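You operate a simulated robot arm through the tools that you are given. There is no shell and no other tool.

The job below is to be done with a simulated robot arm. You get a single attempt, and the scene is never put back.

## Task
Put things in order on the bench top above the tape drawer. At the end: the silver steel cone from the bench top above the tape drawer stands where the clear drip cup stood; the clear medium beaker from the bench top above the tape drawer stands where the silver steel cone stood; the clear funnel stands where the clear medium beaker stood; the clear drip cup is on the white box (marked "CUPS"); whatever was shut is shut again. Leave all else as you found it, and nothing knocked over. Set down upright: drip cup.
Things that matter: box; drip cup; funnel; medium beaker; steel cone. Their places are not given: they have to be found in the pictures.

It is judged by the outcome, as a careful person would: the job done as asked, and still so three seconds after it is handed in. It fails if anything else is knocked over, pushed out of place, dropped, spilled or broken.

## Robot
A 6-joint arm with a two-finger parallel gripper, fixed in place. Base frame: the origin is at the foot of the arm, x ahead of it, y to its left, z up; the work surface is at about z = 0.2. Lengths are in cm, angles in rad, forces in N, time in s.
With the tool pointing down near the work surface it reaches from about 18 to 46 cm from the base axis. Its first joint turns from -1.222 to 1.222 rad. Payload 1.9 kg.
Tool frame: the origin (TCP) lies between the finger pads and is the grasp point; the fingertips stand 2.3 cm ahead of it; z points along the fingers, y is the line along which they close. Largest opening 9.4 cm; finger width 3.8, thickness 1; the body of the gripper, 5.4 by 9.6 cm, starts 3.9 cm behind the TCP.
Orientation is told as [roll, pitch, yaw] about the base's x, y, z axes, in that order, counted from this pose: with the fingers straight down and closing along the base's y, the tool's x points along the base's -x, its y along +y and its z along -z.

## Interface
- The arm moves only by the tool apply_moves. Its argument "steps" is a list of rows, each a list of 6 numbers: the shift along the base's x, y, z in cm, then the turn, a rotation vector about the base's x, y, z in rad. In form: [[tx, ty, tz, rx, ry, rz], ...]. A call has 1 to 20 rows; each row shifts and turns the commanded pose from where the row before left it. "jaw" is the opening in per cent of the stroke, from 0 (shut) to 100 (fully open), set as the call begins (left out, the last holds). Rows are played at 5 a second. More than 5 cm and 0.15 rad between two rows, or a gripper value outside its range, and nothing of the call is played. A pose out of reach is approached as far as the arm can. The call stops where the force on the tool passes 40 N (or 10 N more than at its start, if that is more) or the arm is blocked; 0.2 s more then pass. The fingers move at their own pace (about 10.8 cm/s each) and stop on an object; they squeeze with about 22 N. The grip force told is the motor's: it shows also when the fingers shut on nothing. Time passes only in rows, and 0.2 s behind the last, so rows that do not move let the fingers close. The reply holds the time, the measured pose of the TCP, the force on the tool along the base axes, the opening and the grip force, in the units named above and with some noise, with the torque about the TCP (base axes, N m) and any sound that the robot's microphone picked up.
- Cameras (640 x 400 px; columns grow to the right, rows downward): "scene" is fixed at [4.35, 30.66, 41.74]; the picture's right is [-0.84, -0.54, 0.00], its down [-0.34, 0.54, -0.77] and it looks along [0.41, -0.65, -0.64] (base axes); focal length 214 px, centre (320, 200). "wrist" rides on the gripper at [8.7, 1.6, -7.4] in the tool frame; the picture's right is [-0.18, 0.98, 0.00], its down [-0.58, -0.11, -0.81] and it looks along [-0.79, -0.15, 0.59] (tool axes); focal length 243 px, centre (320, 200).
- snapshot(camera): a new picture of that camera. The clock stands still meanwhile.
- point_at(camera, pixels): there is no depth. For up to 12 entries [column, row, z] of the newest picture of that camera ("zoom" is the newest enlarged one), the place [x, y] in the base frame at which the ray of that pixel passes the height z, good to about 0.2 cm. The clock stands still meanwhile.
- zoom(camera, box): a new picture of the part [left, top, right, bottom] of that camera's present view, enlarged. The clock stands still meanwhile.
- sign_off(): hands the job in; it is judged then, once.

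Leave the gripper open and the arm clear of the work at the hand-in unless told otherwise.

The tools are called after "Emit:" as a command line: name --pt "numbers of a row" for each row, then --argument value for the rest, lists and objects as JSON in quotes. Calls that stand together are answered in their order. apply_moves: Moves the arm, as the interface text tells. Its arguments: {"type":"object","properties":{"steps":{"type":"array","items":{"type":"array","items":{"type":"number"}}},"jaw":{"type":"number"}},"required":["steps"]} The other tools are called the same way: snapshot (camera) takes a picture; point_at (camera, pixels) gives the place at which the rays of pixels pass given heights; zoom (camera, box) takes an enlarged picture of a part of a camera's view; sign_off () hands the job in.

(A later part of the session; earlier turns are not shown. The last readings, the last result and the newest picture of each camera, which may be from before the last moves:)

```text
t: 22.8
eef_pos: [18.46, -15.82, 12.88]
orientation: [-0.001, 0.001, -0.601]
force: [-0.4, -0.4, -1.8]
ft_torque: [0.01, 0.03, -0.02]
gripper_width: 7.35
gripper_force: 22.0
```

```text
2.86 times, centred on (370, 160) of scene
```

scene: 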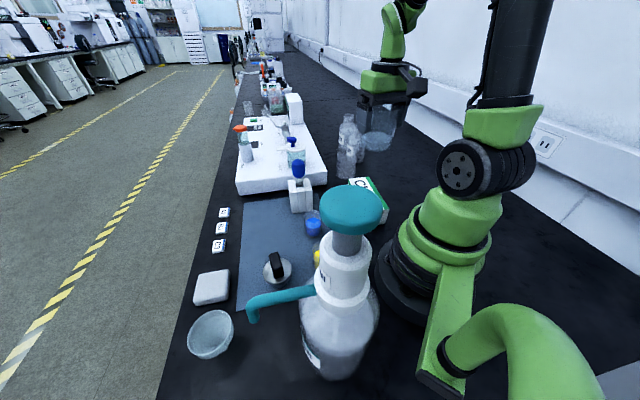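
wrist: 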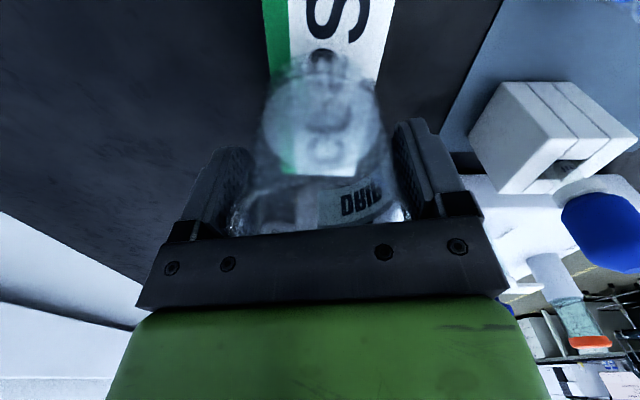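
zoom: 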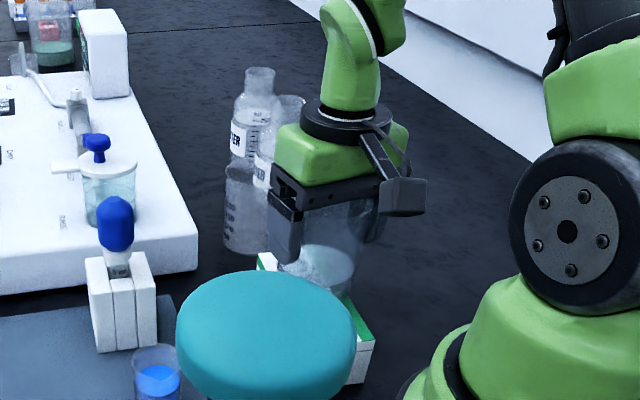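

The cup is well centred over the box. I'll lower in small steps and watch the force for contact.

Emit:
apply_moves --pt "0 0 -0.3 0 0 0" --pt "0 0 -0.3 0 0 0" --pt "0 0 0 0 0 0"

Emit:
apply_moves --pt "0 0 -0.2 0 0 0" --pt "0 0 0 0 0 0"

```text
t: 23.6
eef_pos: [18.52, -15.76, 12.48]
orientation: [-0.001, 0.001, -0.601]
force: [-0.3, 0.3, -0.9]
ft_torque: [0.02, 0.01, 0.0]
gripper_width: 7.35
gripper_force: 22.7
```

```text
t: 24.2
eef_pos: [18.37, -15.84, 12.15]
orientation: [-0.003, 0.002, -0.599]
force: [0.3, -0.2, -0.9]
ft_torque: [0.01, -0.03, -0.01]
gripper_width: 7.36
gripper_force: 22.0
```

No contact yet (force still about −1). I'll keep lowering in small steps.

Emit:
apply_moves --pt "0 0 -0.15 0 0 0" --pt "0 0 0 0 0 0"

Emit:
apply_moves --pt "0 0 -0.15 0 0 0" --pt "0 0 0 0 0 0"

Emit:
zoom --camera "scene" --box '[340, 130, 410, 220]'

```text
t: 24.8
eef_pos: [18.47, -15.81, 11.97]
orientation: [-0.001, 0.002, -0.601]
force: [-0.6, -0.4, -0.7]
ft_torque: [0.0, 0.01, -0.03]
gripper_width: 7.36
gripper_force: 22.5
```

```text
t: 25.4
eef_pos: [18.53, -15.8, 11.83]
orientation: [-0.002, 0.001, -0.601]
force: [-0.8, 0.2, -1.4]
ft_torque: [0.01, 0.05, -0.02]
gripper_width: 7.36
gripper_force: 22.3
```

```text
4.44 times, centred on (375, 175) of scene
```

zoom: 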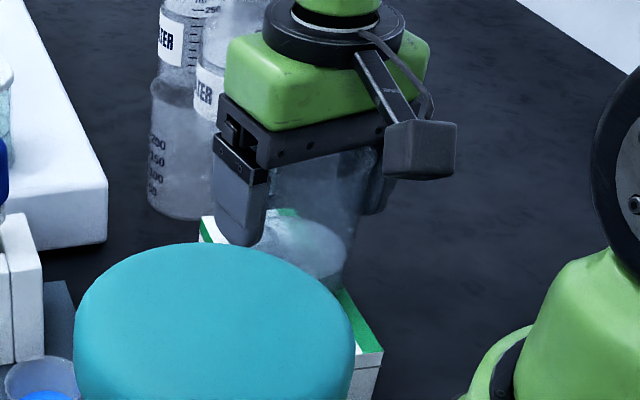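

Still free. I'll continue in 0.15 cm steps.

Emit:
apply_moves --pt "0 0 -0.15 0 0 0" --pt "0 0 0 0 0 0"

Emit:
apply_moves --pt "0 0 -0.15 0 0 0" --pt "0 0 0 0 0 0"

Emit:
apply_moves --pt "0 0 -0.15 0 0 0" --pt "0 0 0 0 0 0"

```text
t: 26.0
eef_pos: [18.52, -15.68, 11.83]
orientation: [-0.002, 0.002, -0.601]
force: [-0.2, -0.4, -0.8]
ft_torque: [0.01, 0.01, 0.0]
gripper_width: 7.36
gripper_force: 22.3
```

```text
t: 26.6
eef_pos: [18.46, -15.82, 11.6]
orientation: [-0.003, -0.001, -0.6]
force: [2.6, -0.4, 16.3]
ft_torque: [0.1, -0.31, -0.07]
gripper_width: 7.34
gripper_force: 22.2
```

```text
t: 27.2
eef_pos: [18.46, -15.75, 11.57]
orientation: [-0.001, 0.001, -0.6]
force: [3.1, 0.1, 16.0]
ft_torque: [0.23, -0.29, -0.02]
gripper_width: 7.38
gripper_force: 22.5
```

Contact is made (16 N up at TCP z≈11.6). I'll ease up 0.2 to drop the pressing force, then open the jaws.

Emit:
apply_moves --pt "0 0 0.15 0 0 0" --pt "0 0 0 0 0 0"

```text
t: 27.8
eef_pos: [18.51, -15.67, 11.58]
orientation: [-0.002, 0.001, -0.601]
force: [-0.3, 0.0, -1.7]
ft_torque: [-0.02, 0.01, -0.02]
gripper_width: 7.35
gripper_force: 21.9
```

Emit:
apply_moves --pt "0 0 -0.07 0 0 0" --pt "0 0 0 0 0 0"

Emit:
apply_moves --pt "0 0 0 0 0 0" --pt "0 0 0 0 0 0" --pt "0 0 0 0 0 0" --jaw 100

Emit:
snapshot --camera "wrist"

```text
t: 28.4
eef_pos: [18.41, -15.76, 11.55]
orientation: [-0.001, 0.002, -0.601]
force: [-0.3, -0.1, -2.2]
ft_torque: [0.03, 0.03, 0.01]
gripper_width: 7.35
gripper_force: 21.9
```

```text
t: 29.2
eef_pos: [18.43, -15.78, 11.48]
orientation: [-0.003, 0.0, -0.599]
force: [-0.2, 0.2, -0.2]
ft_torque: [-0.02, -0.01, 0.0]
gripper_width: 9.4
gripper_force: 0.1
```

```text
taken
```

wrist: 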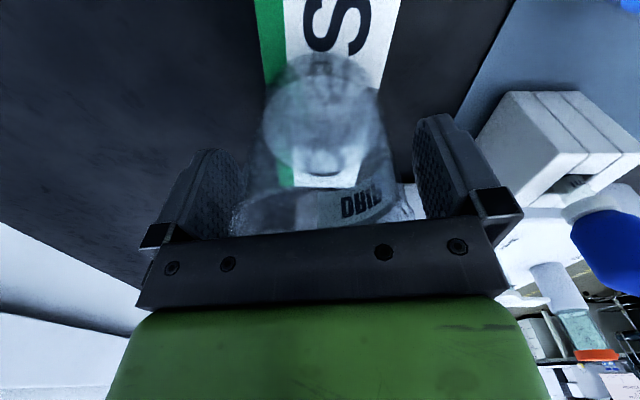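

The cup stands free between the open fingers. I'll go straight up and look.

Emit:
apply_moves --pt "0 0 1 0 0 0" --pt "0 0 2 0 0 0" --pt "0 0 2.5 0 0 0" --pt "0 0 2.5 0 0 0" --pt "0 0 3 0 0 0" --pt "0 0 4 0 0 0" --pt "0 0 4 0 0 0" --pt "0 0 0 0 0 0"

Emit:
snapshot --camera "wrist"

Emit:
snapshot --camera "scene"

```text
t: 31.0
eef_pos: [18.49, -15.89, 30.58]
orientation: [-0.002, 0.003, -0.6]
force: [-0.5, 0.1, -0.2]
ft_torque: [0.02, 0.0, 0.03]
gripper_width: 9.4
gripper_force: 0.1
```

```text
taken
```

wrist: 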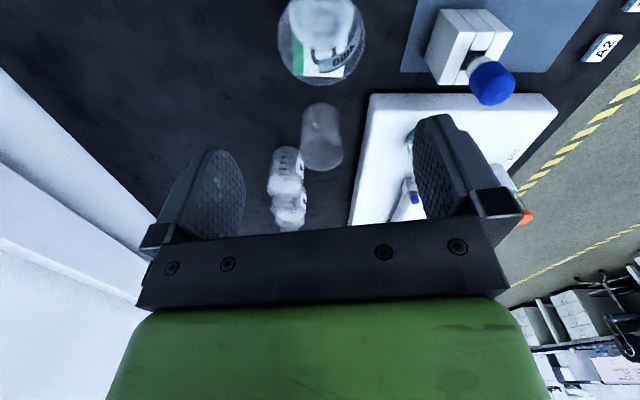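

```text
taken
```

scene: 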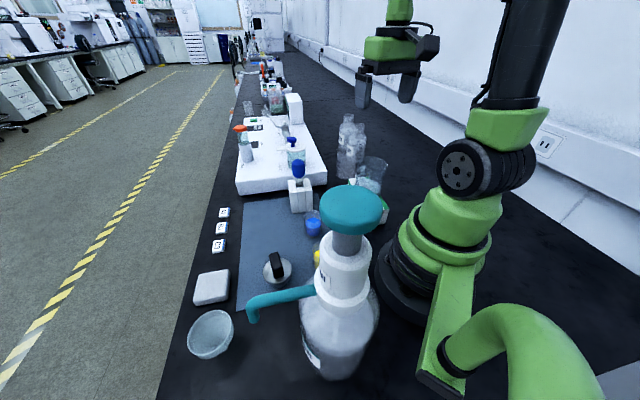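

The drip cup stands on the box. While I have this view, I'll measure the beaker beside the bottles.

Emit:
zoom --camera "wrist" --box '[250, 0, 400, 240]'

Emit:
zoom --camera "wrist" --box '[260, 90, 370, 180]'

```text
1.67 times, centred on (325, 120) of wrist
```

zoom: 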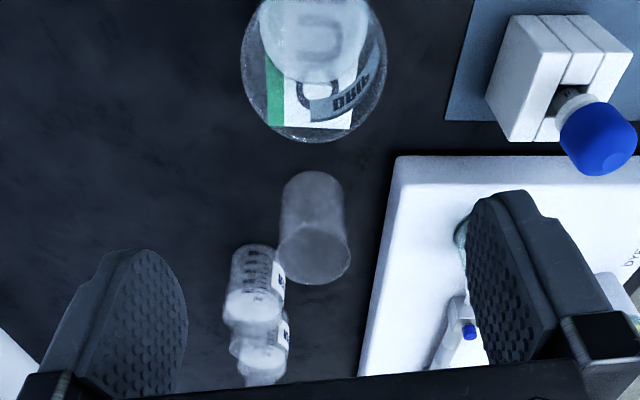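

```text
4.44 times, centred on (315, 135) of wrist
```

zoom: 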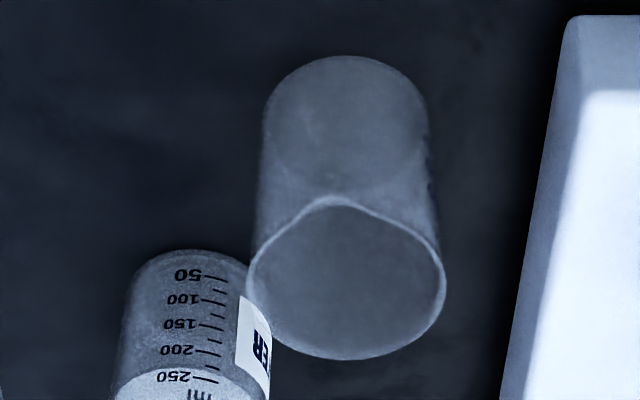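

Emit:
point_at --camera "zoom" --pixels '[[263, 115, 0.2], [428, 122, 0.2], [347, 57, 0.2], [346, 121, 0.2], [347, 280, 8], [347, 280, 9], [347, 280, 10], [248, 282, 9], [446, 278, 9], [340, 360, 9], [345, 207, 9], [245, 265, 0.2]]'

Emit:
zoom --camera "scene" --box '[310, 110, 400, 230]'

```text
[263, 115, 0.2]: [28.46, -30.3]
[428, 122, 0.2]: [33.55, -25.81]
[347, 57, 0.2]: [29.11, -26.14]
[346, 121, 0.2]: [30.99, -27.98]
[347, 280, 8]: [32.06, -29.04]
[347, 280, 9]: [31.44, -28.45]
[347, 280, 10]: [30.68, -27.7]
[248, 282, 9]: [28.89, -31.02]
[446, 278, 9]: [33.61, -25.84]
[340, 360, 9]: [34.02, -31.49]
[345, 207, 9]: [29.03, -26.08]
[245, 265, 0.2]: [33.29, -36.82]
```

```text
3.33 times, centred on (355, 170) of scene
```

zoom: 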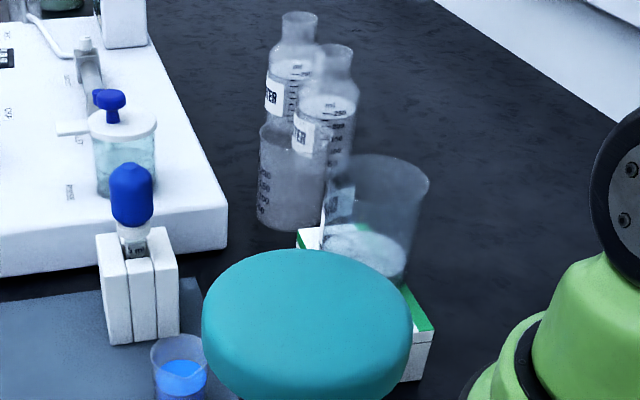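

The beaker's base centre is about (31.0,−28.0) with diameter near 7. Next is the steel cone. I'll go at height to around (22,6) with a turn toward +y to view it, keeping well away from the dispenser.

Emit:
apply_moves --pt "0.5 3 0 0 0 0.14" --pt "0.5 3 0 0 0 0.14" --pt "0.5 3 0 0 0 0.14" --pt "0.5 3 0 0 0 0.14" --pt "0.5 3 0 0 0 0.14" --pt "0.5 3 0 0 0 0.14" --pt "0.5 3 0 0 0 0.14" --pt "0 1 0 0 0 0.14" --pt "0 0 0 0 0 0.14" --pt "0 0 0 0 0 0.14" --pt "0 0 0 0 0 0.14" --pt "0 0 0 0 0 0"

Emit:
snapshot --camera "wrist"

Emit:
snapshot --camera "scene"

```text
t: 33.6
eef_pos: [22.0, 6.19, 30.68]
orientation: [-0.003, 0.001, 0.94]
force: [-0.6, 0.0, -0.7]
ft_torque: [0.0, -0.03, 0.02]
gripper_width: 9.38
gripper_force: 0.0
```

```text
taken
```

wrist: 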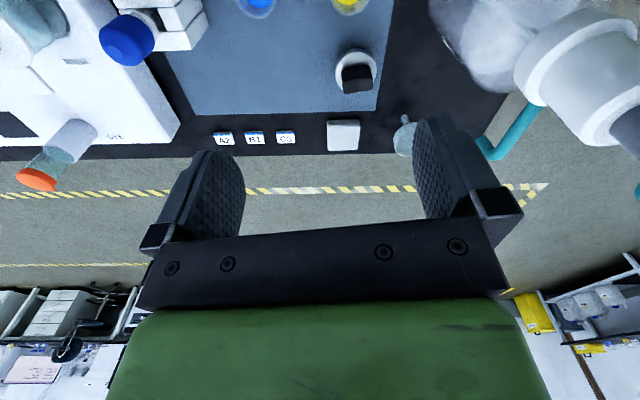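

```text
taken
```

scene: 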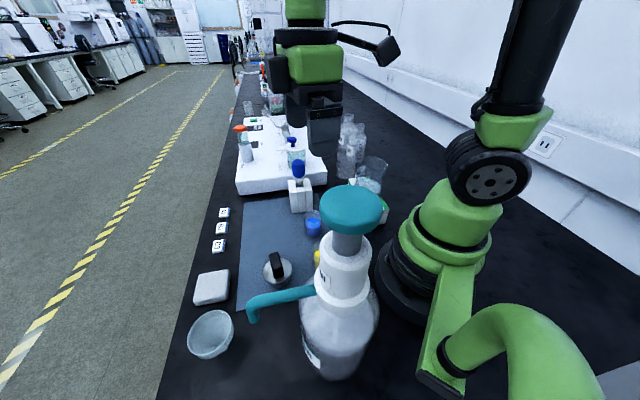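

Emit:
zoom --camera "wrist" --box '[300, 20, 430, 110]'

Emit:
zoom --camera "wrist" --box '[340, 60, 460, 170]'

Emit:
zoom --camera "wrist" --box '[400, 0, 640, 220]'

```text
4.44 times, centred on (365, 65) of wrist
```

zoom: 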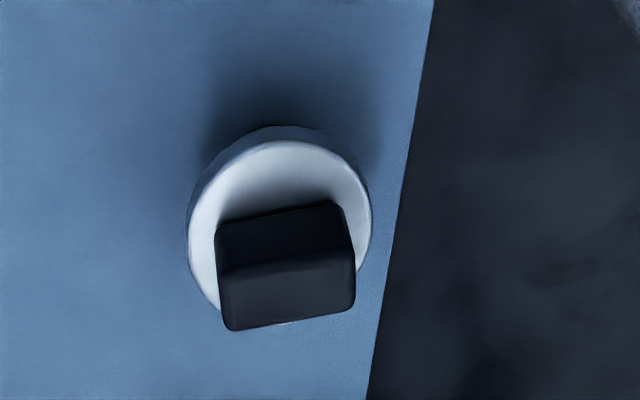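

```text
3.64 times, centred on (400, 115) of wrist
```

zoom: 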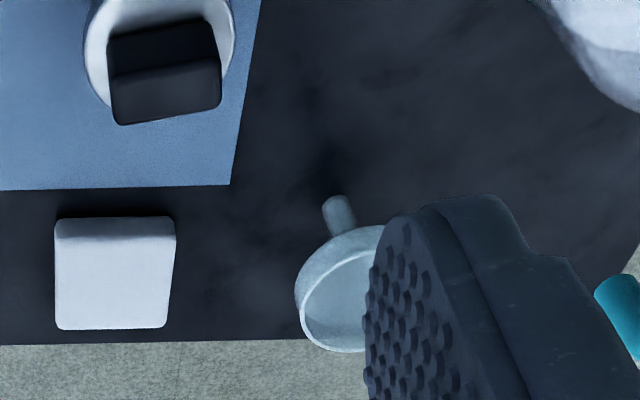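

```text
1.82 times, centred on (520, 110) of wrist
```

zoom: 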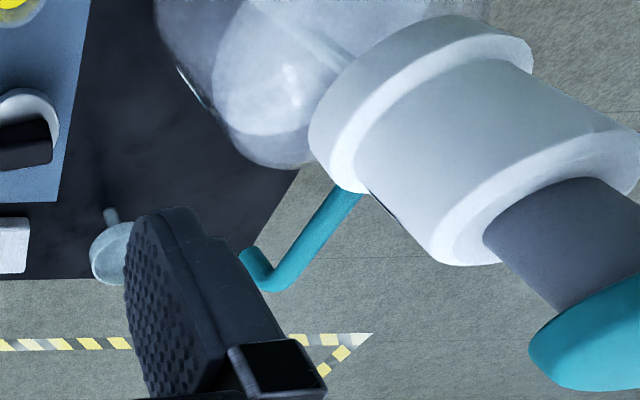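

The funnel stands upright on its thin stem, so it needs care. The cone carries a black block handle. I'll triangulate the cone's disc centre (scene (277.5,271.2), wrist (356,70.6)) and the handle's top (scene (275.5,261)).

Emit:
point_at --camera "scene" --pixels '[[277.5, 271.2, 2], [277.5, 271.2, 3], [277.5, 271.2, 4], [277.5, 271.2, 5], [275.5, 261, 5], [275.5, 261, 6], [275.5, 261, 7], [275.5, 261, 8], [262.6, 272.2, 4], [292.3, 270.8, 4]]'

Emit:
point_at --camera "wrist" --pixels '[[356, 70.6, 2], [356, 70.6, 3], [356, 70.6, 4], [356, 70.6, 5], [358, 85.5, 6], [358, 85.5, 7], [358, 85.5, 8], [335.3, 71.8, 4], [376.7, 68.4, 4], [341.8, 71.3, 4], [369, 65, 4]]'

```text
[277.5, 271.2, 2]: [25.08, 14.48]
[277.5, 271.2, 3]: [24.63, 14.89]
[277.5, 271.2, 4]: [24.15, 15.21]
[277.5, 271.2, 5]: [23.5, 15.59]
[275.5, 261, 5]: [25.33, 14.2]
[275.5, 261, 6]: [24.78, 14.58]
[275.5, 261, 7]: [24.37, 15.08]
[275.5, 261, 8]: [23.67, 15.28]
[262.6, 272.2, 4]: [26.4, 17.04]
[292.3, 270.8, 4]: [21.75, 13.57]
```

```text
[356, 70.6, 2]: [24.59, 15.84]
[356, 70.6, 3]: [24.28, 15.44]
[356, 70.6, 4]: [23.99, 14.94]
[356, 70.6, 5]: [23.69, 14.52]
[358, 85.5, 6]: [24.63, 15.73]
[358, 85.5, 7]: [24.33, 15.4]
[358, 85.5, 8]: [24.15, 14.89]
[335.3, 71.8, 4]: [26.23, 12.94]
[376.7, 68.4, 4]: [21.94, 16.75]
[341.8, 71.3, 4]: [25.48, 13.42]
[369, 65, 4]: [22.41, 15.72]
```

The cone's disc is about z 3.7, 5.7 cm across, centred near (24.2,15.1). The handle block rises to about z 7.3, is 3.8 cm long along (−0.8,0.6) and about 1.4 thick. The present yaw (0.94) closes along the block's length, with the camera over the mat and away from the dispenser. I'll move above it and down to z≈16 to check.

Emit:
apply_moves --pt "0.7 3 0 0 0 0" --pt "0.7 3 0 0 0 0" --pt "0.8 2.95 0 0 0 0" --pt "0 0 -3 0 0 0" --pt "0 0 -4 0 0 0" --pt "0 0 -4 0 0 0" --pt "0 0 -3.5 0 0 0" --pt "0 0 0 0 0 0"

Emit:
snapshot --camera "wrist"

Emit:
snapshot --camera "scene"

```text
t: 35.4
eef_pos: [23.9, 15.05, 16.21]
orientation: [-0.001, 0.0, 0.94]
force: [-0.5, -0.2, -0.4]
ft_torque: [-0.01, 0.0, -0.02]
gripper_width: 9.37
gripper_force: 0.2
```

```text
taken
```

wrist: 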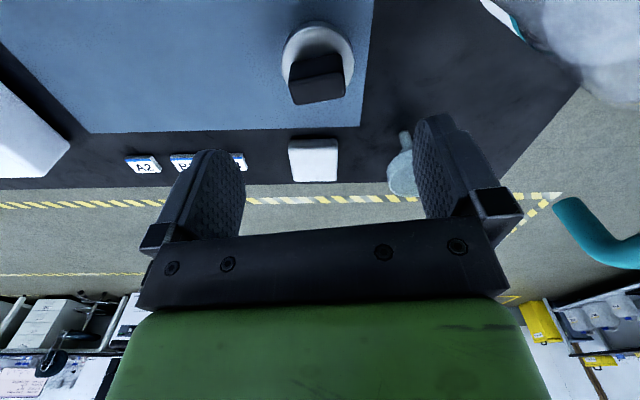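

```text
taken
```

scene: 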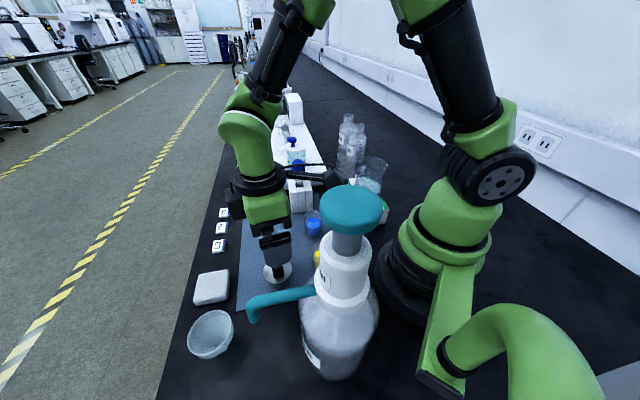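

Emit:
zoom --camera "wrist" --box '[260, 10, 380, 120]'

```text
3.64 times, centred on (320, 65) of wrist
```

zoom: 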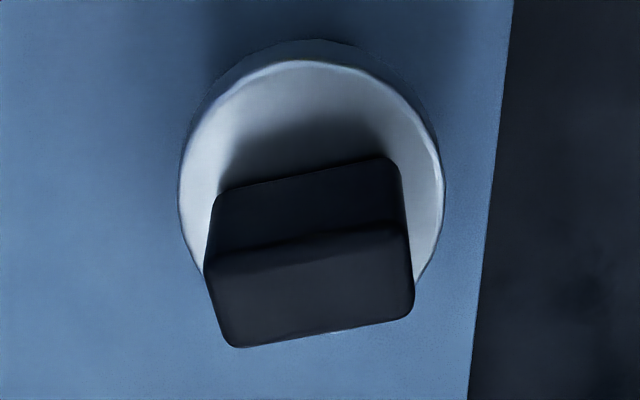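

I'll query the handle's top-face corners at z 7.3 and its lower edge at z 3.8, plus the disc rim.

Emit:
point_at --camera "zoom" --pixels '[[205, 266, 7.3], [410, 236, 7.3], [413, 312, 7.3], [235, 346, 7.3], [215, 197, 3.8], [396, 160, 3.8], [178, 190, 3.7], [444, 185, 3.7], [305, 60, 3.7], [310, 40, 3.0]]'

```text
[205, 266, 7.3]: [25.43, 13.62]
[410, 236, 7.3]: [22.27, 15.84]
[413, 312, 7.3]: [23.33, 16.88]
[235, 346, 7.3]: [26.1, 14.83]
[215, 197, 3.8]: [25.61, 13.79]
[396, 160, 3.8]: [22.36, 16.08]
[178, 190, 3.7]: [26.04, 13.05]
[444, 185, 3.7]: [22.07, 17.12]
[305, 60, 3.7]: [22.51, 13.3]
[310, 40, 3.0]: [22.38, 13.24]
```

The handle's centre is (24.28,15.27) and its long axis is at about 145°, which matches yaw 0.95. I'll go down to just above the disc: first to z≈9, then to 6.5.

Emit:
apply_moves --pt "0.05 0.03 -2 0 0 0.015" --pt "0 0 -2.5 0 0 0" --pt "0 0 -2.5 0 0 0" --pt "0 0 -1.2 0 0 0" --pt "0 0 0 0 0 0" --pt "0 0 0 0 0 0"

Emit:
snapshot --camera "wrist"

```text
t: 36.8
eef_pos: [24.34, 14.96, 7.93]
orientation: [-0.004, 0.002, 0.953]
force: [0.3, 0.4, 0.2]
ft_torque: [-0.02, -0.02, -0.01]
gripper_width: 9.4
gripper_force: 0.1
```

```text
taken
```

wrist: 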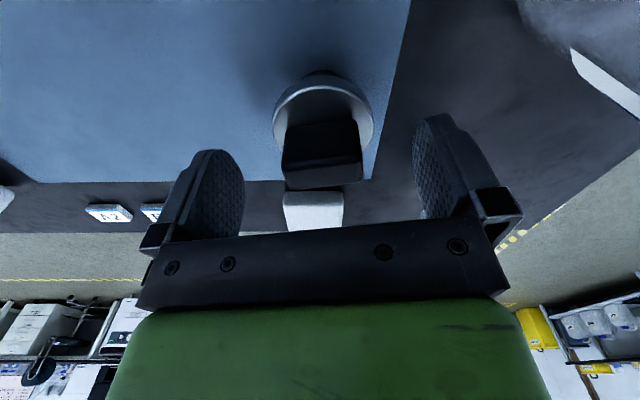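

The handle is centred under the TCP. I'll go down 1.5 more, check the force, then close.

Emit:
apply_moves --pt "0 0 -0.8 0 0 0" --pt "0 0 -0.7 0 0 0" --pt "0 0 0 0 0 0" --pt "0 0 0 0 0 0"

Emit:
zoom --camera "wrist" --box '[220, 50, 430, 240]'

```text
t: 37.8
eef_pos: [24.35, 15.09, 6.37]
orientation: [-0.001, 0.001, 0.953]
force: [0.1, 0.1, 0.3]
ft_torque: [-0.03, 0.01, -0.01]
gripper_width: 9.39
gripper_force: 0.0
```

```text
2.11 times, centred on (325, 145) of wrist
```

zoom: 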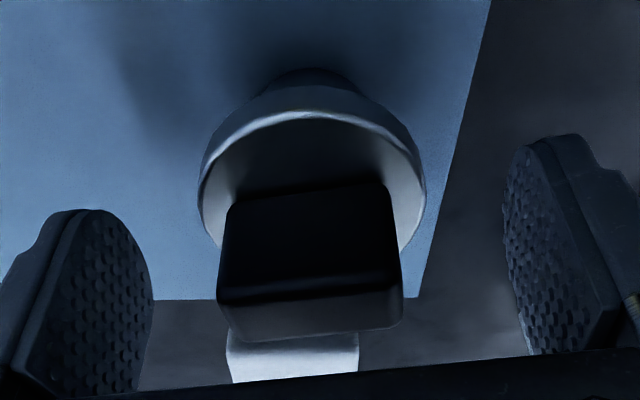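

To be safe against touching the disc with the fingertips, I'll raise by 0.3 and then close on the handle.

Emit:
apply_moves --pt "0 0.1 0.3 0 0 0" --pt "0 0 0 0 0 0"

Emit:
apply_moves --pt "0 0 0 0 0 0" --pt "0 0 0 0 0 0" --pt "0 0 0 0 0 0" --pt "0 0 0 0 0 0" --jaw 10

Emit:
snapshot --camera "wrist"

```text
t: 38.4
eef_pos: [24.24, 15.19, 6.78]
orientation: [-0.002, 0.001, 0.953]
force: [-0.4, -0.1, -1.2]
ft_torque: [-0.03, 0.01, -0.02]
gripper_width: 9.4
gripper_force: 0.1
```

```text
t: 39.4
eef_pos: [24.36, 15.23, 6.75]
orientation: [-0.002, 0.002, 0.953]
force: [2.6, -2.3, 3.5]
ft_torque: [-0.07, -0.12, 0.02]
gripper_width: 3.96
gripper_force: 22.1
```

```text
taken
```

wrist: 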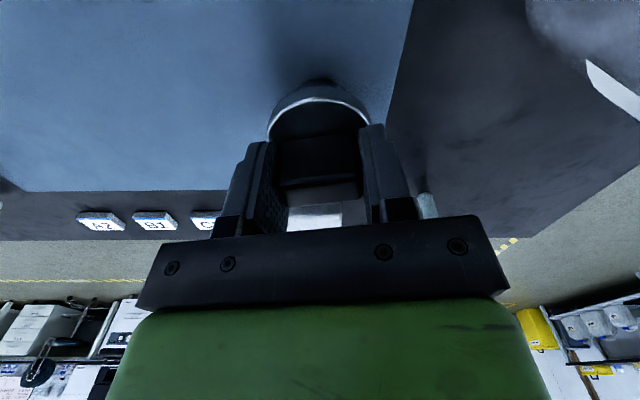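

Handle gripped at 3.96 cm. I'll lift slowly a little and check the weight and that the handle carries the cone.

Emit:
apply_moves --pt "0 0 0.3 0 0 0" --pt "0 0 0.5 0 0 0" --pt "0 0 1 0 0 0" --pt "0 0 1 0 0 0" --pt "0 0 0 0 0 0"

Emit:
snapshot --camera "wrist"

Emit:
zoom --camera "scene" --box '[190, 180, 350, 320]'

```text
t: 40.6
eef_pos: [24.32, 15.1, 9.6]
orientation: [-0.002, 0.001, 0.954]
force: [0.3, 0.8, -1.6]
ft_torque: [0.04, 0.02, 0.0]
gripper_width: 3.97
gripper_force: 22.3
```

```text
taken
```

wrist: 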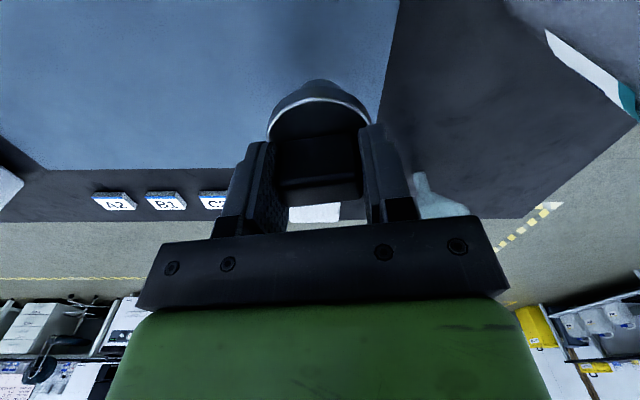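

```text
2.86 times, centred on (270, 250) of scene
```

zoom: 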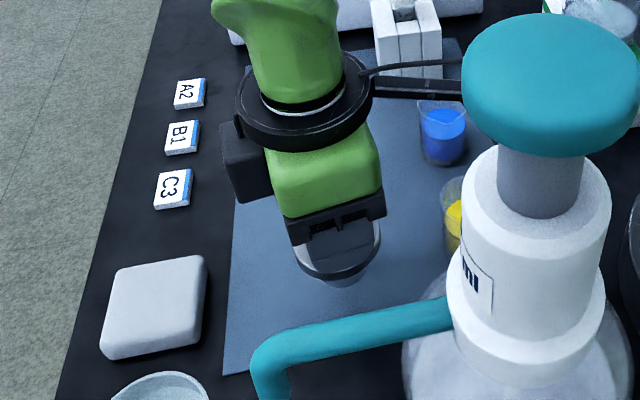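

The cone hangs level from the handle. I'll raise to about z 18, then travel to above the drip cup's old place (41.0,1.36), turning back to yaw 0 so the camera stays clear of the stand.

Emit:
apply_moves --pt "0 0 2 0 0 0" --pt "0 0 3 0 0 0" --pt "0 0 3 0 0 0" --pt "1.5 -1.2 0.5 0 0 -0.1" --pt "2.2 -1.8 0 0 0 -0.13" --pt "2.5 -2.1 0 0 0 -0.13" --pt "2.5 -2.1 0 0 0 -0.13" --pt "2.5 -2.1 0 0 0 -0.13" --pt "2.5 -2.1 0 0 0 -0.13" --pt "1.7 -1.5 0 0 0 -0.12" --pt "1.0 -0.8 0 0 0 -0.08" --pt "0.3 -0.2 0 0 0 0" --pt "0 0 0 0 0 0" --pt "0 0 0 0 0 0"

Emit:
snapshot --camera "wrist"

Emit:
snapshot --camera "scene"

```text
t: 43.6
eef_pos: [40.78, 1.27, 17.89]
orientation: [-0.002, 0.001, 0.004]
force: [0.9, -0.4, -1.3]
ft_torque: [0.04, 0.0, -0.01]
gripper_width: 4.02
gripper_force: 21.8
```

```text
taken
```

wrist: 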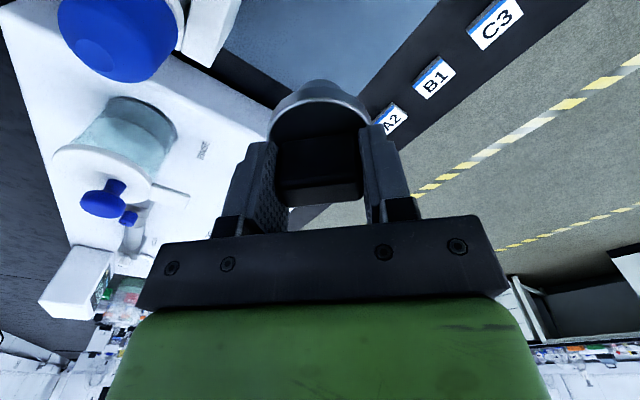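

```text
taken
```

scene: 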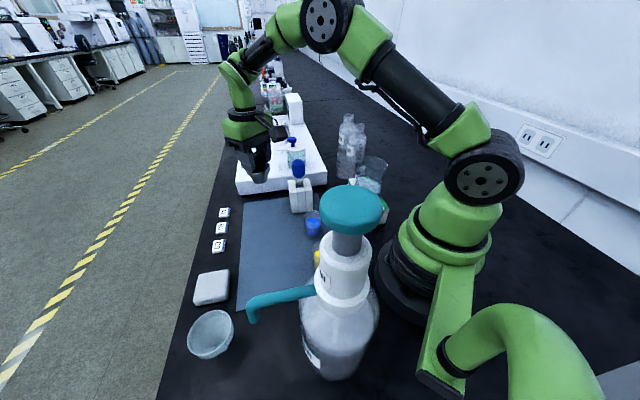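

I'm over the place. I'll lower to about z 8 first (contact expected near z 6.7).

Emit:
apply_moves --pt "0.05 -0.1 -1 0 0 0" --pt "0 0 -2 0 0 0" --pt "0 0 -2 0 0 0" --pt "0 0 -2 0 0 0" --pt "0 0 -1.5 0 0 0" --pt "0 0 -1 0 0 0" --pt "0 0 -0.4 0 0 0" --pt "0 0 0 0 0 0" --pt "0 0 0 0 0 0"

Emit:
snapshot --camera "wrist"

Emit:
zoom --camera "scene" --box '[200, 120, 340, 240]'

```text
t: 45.6
eef_pos: [40.98, 1.16, 8.06]
orientation: [-0.001, 0.003, 0.004]
force: [0.1, 0.0, -0.9]
ft_torque: [0.01, 0.03, 0.02]
gripper_width: 3.99
gripper_force: 22.2
```

```text
taken
```

wrist: 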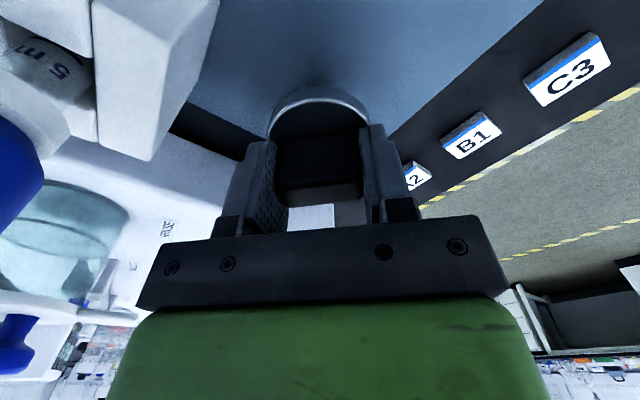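

```text
3.33 times, centred on (270, 180) of scene
```

zoom: 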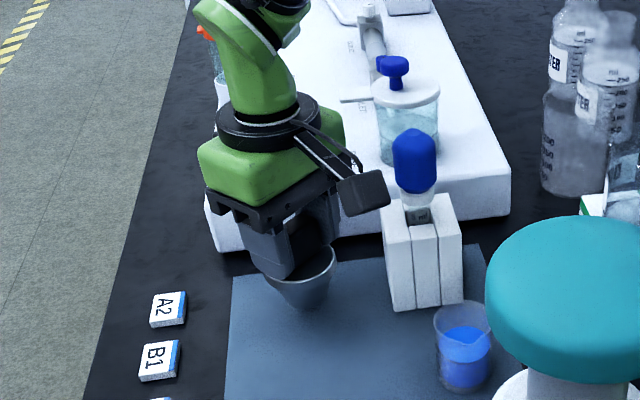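

Emit:
apply_moves --pt "0 0.05 -0.4 0 0 0" --pt "0 0 -0.4 0 0 0" --pt "0 0 0 0 0 0"

Emit:
apply_moves --pt "0 0 -0.2 0 0 0" --pt "0 0 0 0 0 0"

Emit:
apply_moves --pt "0 0 -0.15 0 0 0" --pt "0 0 0 0 0 0"

```text
t: 46.4
eef_pos: [41.14, 1.29, 7.34]
orientation: [-0.001, 0.002, 0.002]
force: [-0.5, 0.4, -2.4]
ft_torque: [0.0, 0.0, -0.01]
gripper_width: 3.98
gripper_force: 22.0
```

```text
t: 47.0
eef_pos: [41.16, 1.3, 7.06]
orientation: [-0.001, 0.002, 0.002]
force: [-0.6, -0.6, -2.9]
ft_torque: [0.0, -0.02, 0.02]
gripper_width: 3.98
gripper_force: 22.2
```

```text
t: 47.6
eef_pos: [41.0, 1.41, 6.94]
orientation: [-0.002, 0.002, 0.004]
force: [-0.6, -0.3, -1.6]
ft_torque: [0.0, 0.02, -0.01]
gripper_width: 3.95
gripper_force: 22.1
```

No contact yet; I'll keep lowering in 0.1 cm steps.

Emit:
apply_moves --pt "0 0 -0.1 0 0 0" --pt "0 0 0 0 0 0"

Emit:
apply_moves --pt "0 0 -0.1 0 0 0" --pt "0 0 0 0 0 0"

Emit:
apply_moves --pt "0 0 -0.1 0 0 0" --pt "0 0 0 0 0 0"

```text
t: 48.2
eef_pos: [41.08, 1.28, 6.84]
orientation: [-0.001, 0.001, 0.003]
force: [-0.3, 1.1, -2.3]
ft_torque: [-0.01, -0.02, 0.01]
gripper_width: 4.0
gripper_force: 22.6
```

```text
t: 48.8
eef_pos: [40.91, 1.26, 6.72]
orientation: [-0.003, 0.001, 0.003]
force: [0.0, -0.1, -2.1]
ft_torque: [0.01, 0.0, -0.06]
gripper_width: 3.98
gripper_force: 22.4
```

```text
t: 49.4
eef_pos: [41.01, 1.19, 6.77]
orientation: [0.0, 0.002, 0.003]
force: [-7.2, -3.0, 13.2]
ft_torque: [-0.08, 0.34, 0.07]
gripper_width: 3.99
gripper_force: 22.1
```

Contact (13 N). I'll ease up 0.07, then open the jaws partly.

Emit:
apply_moves --pt "0 0 0.07 0 0 0" --pt "0 0 0 0 0 0"

Emit:
apply_moves --pt "0 0 0 0 0 0" --pt "0 0 0 0 0 0" --pt "0 0 0 0 0 0" --jaw 75

Emit:
snapshot --camera "wrist"

```text
t: 50.0
eef_pos: [41.02, 1.37, 6.68]
orientation: [-0.002, 0.0, 0.006]
force: [-0.3, 0.4, -2.2]
ft_torque: [-0.01, 0.01, 0.01]
gripper_width: 3.95
gripper_force: 22.3
```

```text
t: 50.8
eef_pos: [41.04, 1.34, 6.69]
orientation: [-0.002, 0.002, 0.004]
force: [0.5, 0.6, 0.3]
ft_torque: [-0.01, -0.01, -0.01]
gripper_width: 7.04
gripper_force: 0.1
```

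```text
taken
```

wrist: 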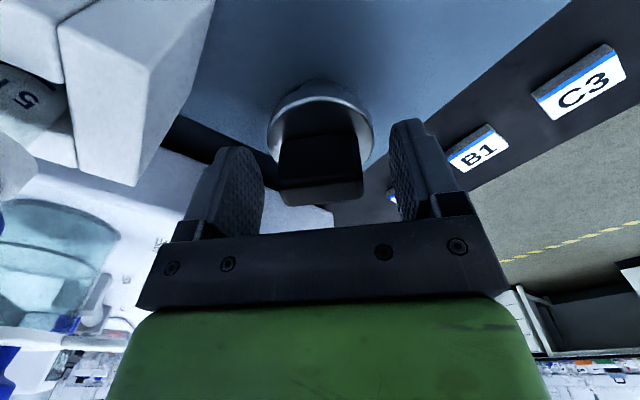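

The cone is standing and free of the fingers. I'll go straight up.

Emit:
apply_moves --pt "0 0 1 0 0 0" --pt "0 0 2 0 0 0" --pt "0 0 3 0 0 0" --pt "0 0 3 0 0 0" --pt "0 0 3 0 0 0" --pt "0 0 3 0 0 0" --pt "0 0 3 0 0 0" --pt "0 0 0 0 0 0"

Emit:
snapshot --camera "wrist"

Emit:
snapshot --camera "scene"

Emit:
zoom --camera "scene" --box '[220, 150, 340, 250]'

```text
t: 52.6
eef_pos: [40.97, 1.29, 24.63]
orientation: [-0.001, 0.001, 0.004]
force: [-0.1, -0.1, -0.2]
ft_torque: [0.02, -0.03, 0.01]
gripper_width: 7.06
gripper_force: 0.0
```

```text
taken
```

wrist: 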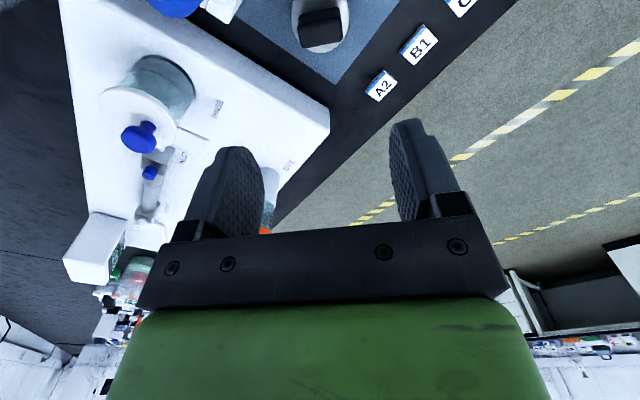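

```text
taken
```

scene: 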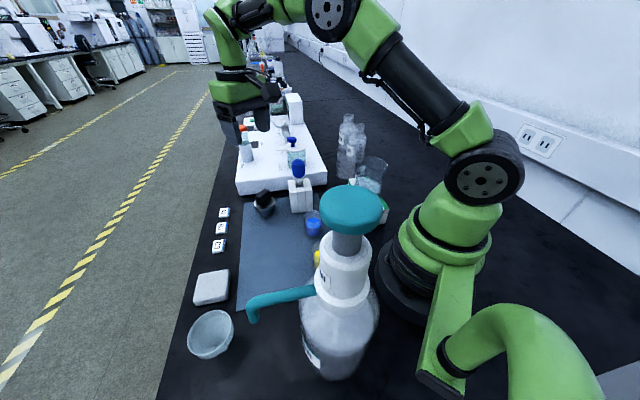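

```text
4.00 times, centred on (280, 200) of scene
```

zoom: 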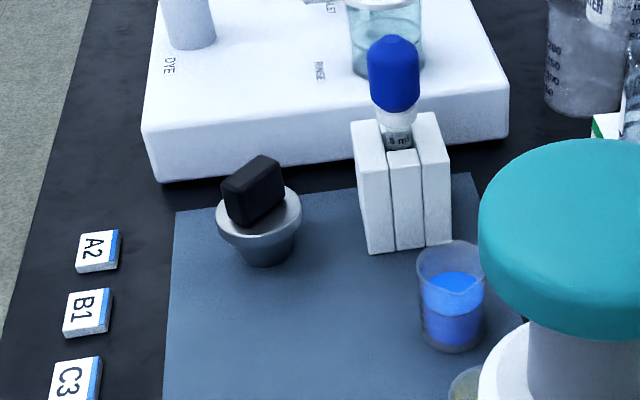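

The cone stands upright in the drip cup's former place. Next is the medium beaker. I'll rise and travel to view it from about (24,−20) with yaw −0.75.

Emit:
apply_moves --pt "-1 -1 3 0 0 0" --pt "-3 -3 1 0 0 -0.1" --pt "-3 -4 0 0 0 -0.13" --pt "-3 -4 0 0 0 -0.13" --pt "-3 -4 0 0 0 -0.13" --pt "-2 -4 0 0 0 -0.13" --pt "-2 -1 0 0 0 -0.13" --pt "0 0 0 0 0 0" --pt "0 0 0 0 0 0" --jaw 100

Emit:
snapshot --camera "wrist"

```text
t: 54.6
eef_pos: [24.58, -19.35, 28.87]
orientation: [-0.002, 0.003, -0.746]
force: [-0.6, -0.6, -0.2]
ft_torque: [0.0, 0.04, -0.02]
gripper_width: 9.42
gripper_force: 0.1
```

```text
taken
```

wrist: 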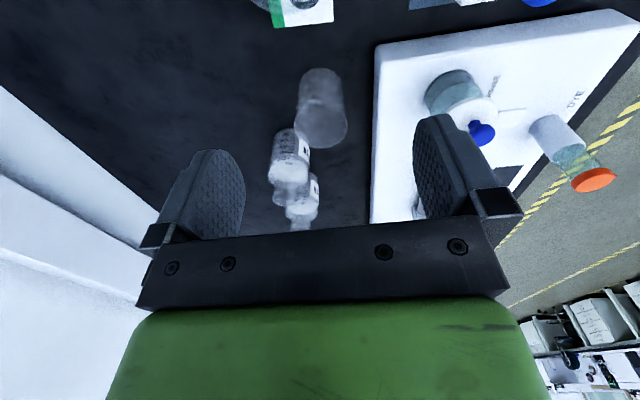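

Emit:
zoom --camera "wrist" --box '[250, 50, 390, 160]'

Emit:
zoom --camera "wrist" --box '[240, 100, 380, 240]'

```text
3.64 times, centred on (320, 105) of wrist
```

zoom: 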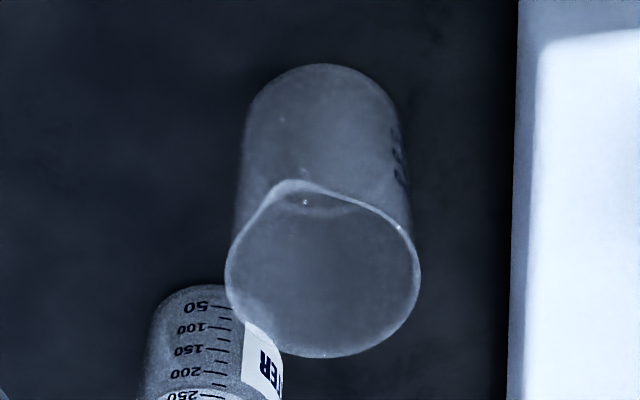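

```text
2.86 times, centred on (310, 170) of wrist
```

zoom: 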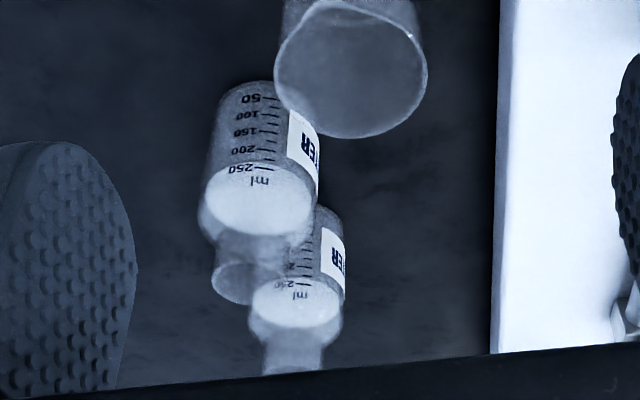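

Emit:
point_at --camera "wrist" --pixels '[[298.8, 87.1, 0.2], [344.2, 88.5, 0.2], [321.4, 67.9, 0.2], [293.9, 125.6, 9.5], [347.7, 125.6, 9.5], [320, 148.1, 9.5], [287, 128.4, 0.2], [273.3, 140.7, 0.2], [374.4, 60, 0.2], [373, 150, 0.2], [320, 104, 9.5], [321.4, 88.5, 0.2]]'

```text
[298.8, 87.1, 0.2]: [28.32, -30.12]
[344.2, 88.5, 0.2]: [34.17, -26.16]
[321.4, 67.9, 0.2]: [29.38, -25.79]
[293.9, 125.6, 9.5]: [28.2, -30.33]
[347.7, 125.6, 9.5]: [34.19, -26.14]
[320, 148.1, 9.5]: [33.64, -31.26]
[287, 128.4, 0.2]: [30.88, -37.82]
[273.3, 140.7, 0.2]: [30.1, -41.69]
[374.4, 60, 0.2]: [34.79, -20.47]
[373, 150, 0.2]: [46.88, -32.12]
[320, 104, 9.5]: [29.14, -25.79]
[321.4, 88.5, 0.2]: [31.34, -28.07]
```

The beaker's centre is about (31.2,−28.15), diameter 7.1, rim near z 9.5. The bottles are 6+ cm clear, and the apparatus edge is 8 cm from its centre. I'll go above it, then down to z≈13.

Emit:
apply_moves --pt "2.2 -2.9 0 0 0 0" --pt "2.2 -2.9 0 0 0 0" --pt "2.2 -3.0 -3 0 0 0" --pt "0 0 -4 0 0 0" --pt "0 0 -4 0 0 0" --pt "0 0 -4 0 0 0" --pt "0 0 0 0 0 0" --pt "0 0 0 0 0 0"

Emit:
snapshot --camera "wrist"

Emit:
snapshot --camera "scene"

```text
t: 56.4
eef_pos: [31.04, -28.51, 13.55]
orientation: [-0.001, 0.003, -0.747]
force: [0.2, 0.2, 0.3]
ft_torque: [-0.01, 0.02, -0.04]
gripper_width: 9.41
gripper_force: 0.1
```

```text
taken
```

wrist: 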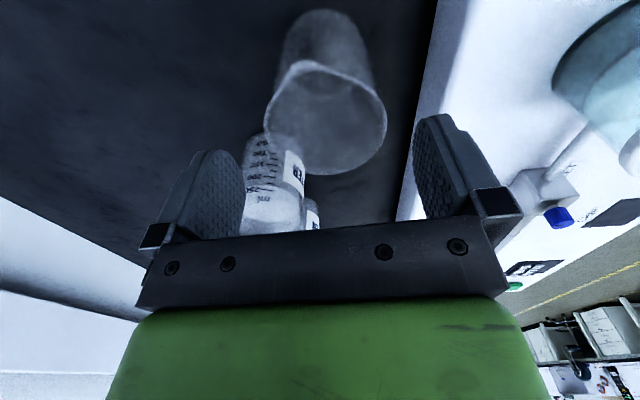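

```text
taken
```

scene: 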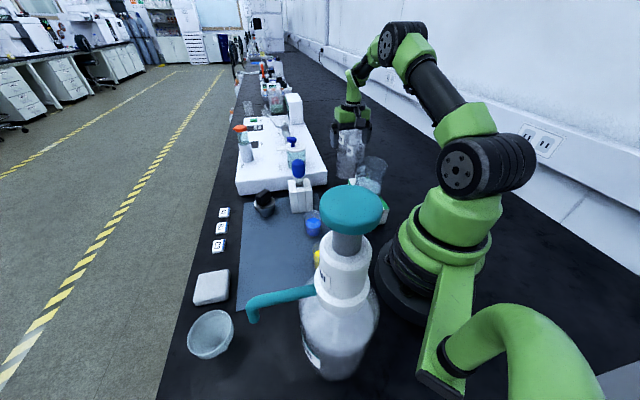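

Emit:
zoom --camera "wrist" --box '[230, 0, 430, 190]'

```text
2.11 times, centred on (330, 95) of wrist
```

zoom: 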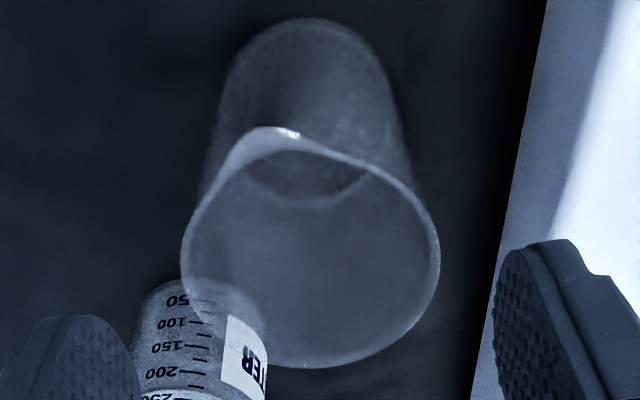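

Emit:
point_at --camera "zoom" --pixels '[[181, 262, 9.0], [440, 258, 9.0], [315, 367, 9.0], [181, 262, 9.5], [440, 258, 9.5], [315, 367, 9.5], [305, 18, 0.2], [218, 130, 0.2], [392, 110, 0.2]]'

```text
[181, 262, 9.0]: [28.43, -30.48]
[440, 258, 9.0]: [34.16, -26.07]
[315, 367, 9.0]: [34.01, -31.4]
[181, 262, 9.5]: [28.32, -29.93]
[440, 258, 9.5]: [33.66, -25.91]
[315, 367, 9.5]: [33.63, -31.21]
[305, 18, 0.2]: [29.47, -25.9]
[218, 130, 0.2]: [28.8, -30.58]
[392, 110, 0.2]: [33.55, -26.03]
```

I'll take another reading to average out the pose noise.

Emit:
apply_moves --pt "0 0 0 0 0 0"

Emit:
apply_moves --pt "0 0 0 0 0 0"

Emit:
apply_moves --pt "0 0 0 0 0 0"

```text
t: 56.8
eef_pos: [30.95, -28.4, 13.64]
orientation: [0.0, 0.002, -0.747]
force: [-0.1, -0.1, 0.3]
ft_torque: [0.03, -0.03, 0.0]
gripper_width: 9.4
gripper_force: 0.1
```

```text
t: 57.2
eef_pos: [31.01, -28.45, 13.63]
orientation: [-0.003, 0.002, -0.746]
force: [0.3, -0.1, 0.7]
ft_torque: [-0.01, 0.0, -0.02]
gripper_width: 9.43
gripper_force: 0.1
```

```text
t: 57.6
eef_pos: [30.97, -28.58, 13.68]
orientation: [-0.001, 0.002, -0.747]
force: [0.1, 1.4, 0.7]
ft_torque: [0.01, 0.0, 0.01]
gripper_width: 9.41
gripper_force: 0.0
```

The TCP averages (31.0,−28.48), so I'll shift (+0.2,+0.3) and descend to z≈6.2.

Emit:
apply_moves --pt "0.2 0.3 0 0 0 0" --pt "0 0 -1 0 0 0" --pt "0 0 -2 0 0 0" --pt "0 0 -2 0 0 0" --pt "0 0 -1.5 0 0 0" --pt "0 0 -0.9 0 0 0" --pt "0 0 0 0 0 0" --pt "0 0 0 0 0 0"

Emit:
snapshot --camera "wrist"

Emit:
zoom --camera "scene" --box '[300, 90, 420, 230]'

```text
t: 59.4
eef_pos: [30.84, -28.02, 6.27]
orientation: [-0.001, 0.003, -0.747]
force: [-0.6, -0.3, -0.1]
ft_torque: [-0.01, 0.02, 0.0]
gripper_width: 9.41
gripper_force: 0.1
```

```text
taken
```

wrist: 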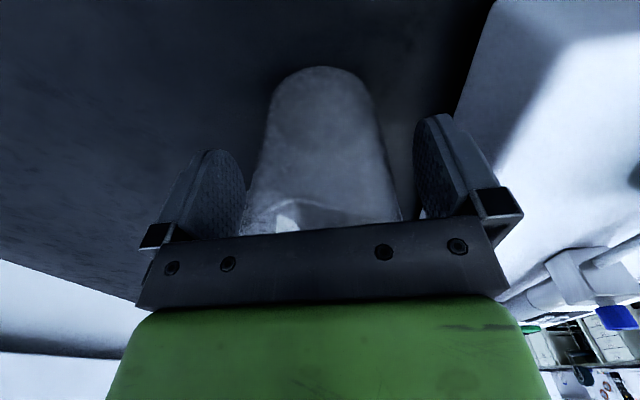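

```text
2.86 times, centred on (360, 160) of scene
```

zoom: 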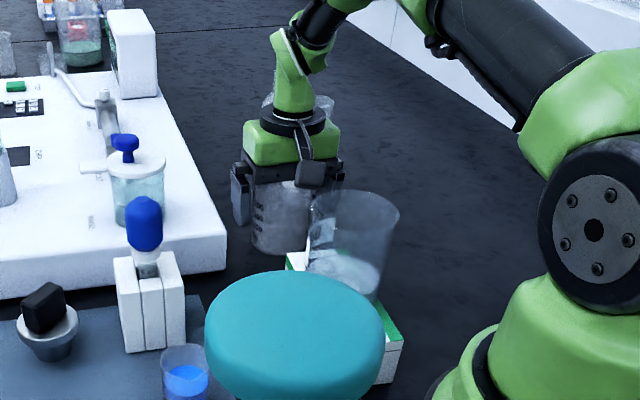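

The beaker is between the pads. I'll close on it.

Emit:
apply_moves --pt "0 0 0 0 0 0" --pt "0 0 0 0 0 0" --pt "0 0 0 0 0 0" --pt "0 0 0 0 0 0" --jaw 45

Emit:
apply_moves --pt "0 0 0.3 0 0 0" --pt "0 0 0.5 0 0 0" --pt "0 0 1 0 0 0" --pt "0 0 1 0 0 0" --pt "0 0 0 0 0 0"

Emit:
snapshot --camera "wrist"

```text
t: 60.4
eef_pos: [30.83, -28.04, 6.12]
orientation: [-0.002, 0.002, -0.746]
force: [-0.2, 0.2, -0.4]
ft_torque: [0.01, -0.04, 0.03]
gripper_width: 6.92
gripper_force: 22.2
```

```text
t: 61.6
eef_pos: [30.62, -28.03, 9.18]
orientation: [-0.004, 0.002, -0.748]
force: [0.1, 0.3, -1.1]
ft_torque: [-0.04, 0.03, 0.0]
gripper_width: 6.94
gripper_force: 21.6
```

```text
taken
```

wrist: 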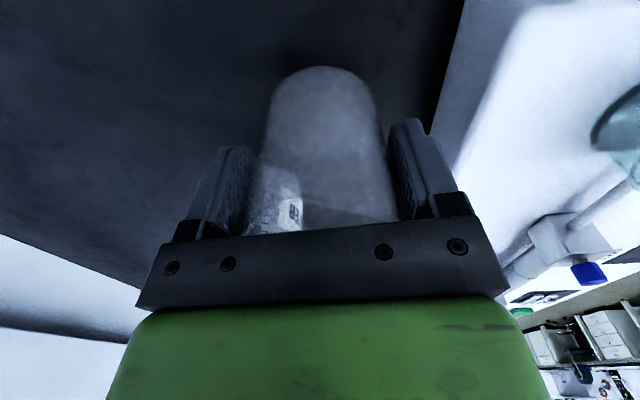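

The beaker is gripped at 6.9 cm and has lifted cleanly. I'll lift on to z≈25.

Emit:
apply_moves --pt "0 0 1.5 0 0 0" --pt "0 0 2 0 0 0" --pt "0 0 2.5 0 0 0" --pt "0 0 2.5 0 0 0" --pt "0 0 2.5 0 0 0" --pt "0 0 2.5 0 0 0" --pt "0 0 2 0 0 0" --pt "0 0 0.5 0 0 0" --pt "0 0 0 0 0 0"

Emit:
snapshot --camera "scene"

```text
t: 63.6
eef_pos: [30.82, -28.26, 25.05]
orientation: [-0.001, 0.001, -0.747]
force: [-0.5, -0.2, -1.5]
ft_torque: [0.0, 0.01, -0.05]
gripper_width: 6.98
gripper_force: 21.8
```

```text
taken
```

scene: 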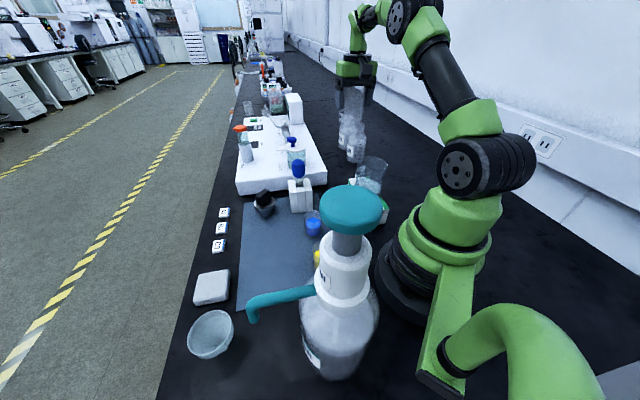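

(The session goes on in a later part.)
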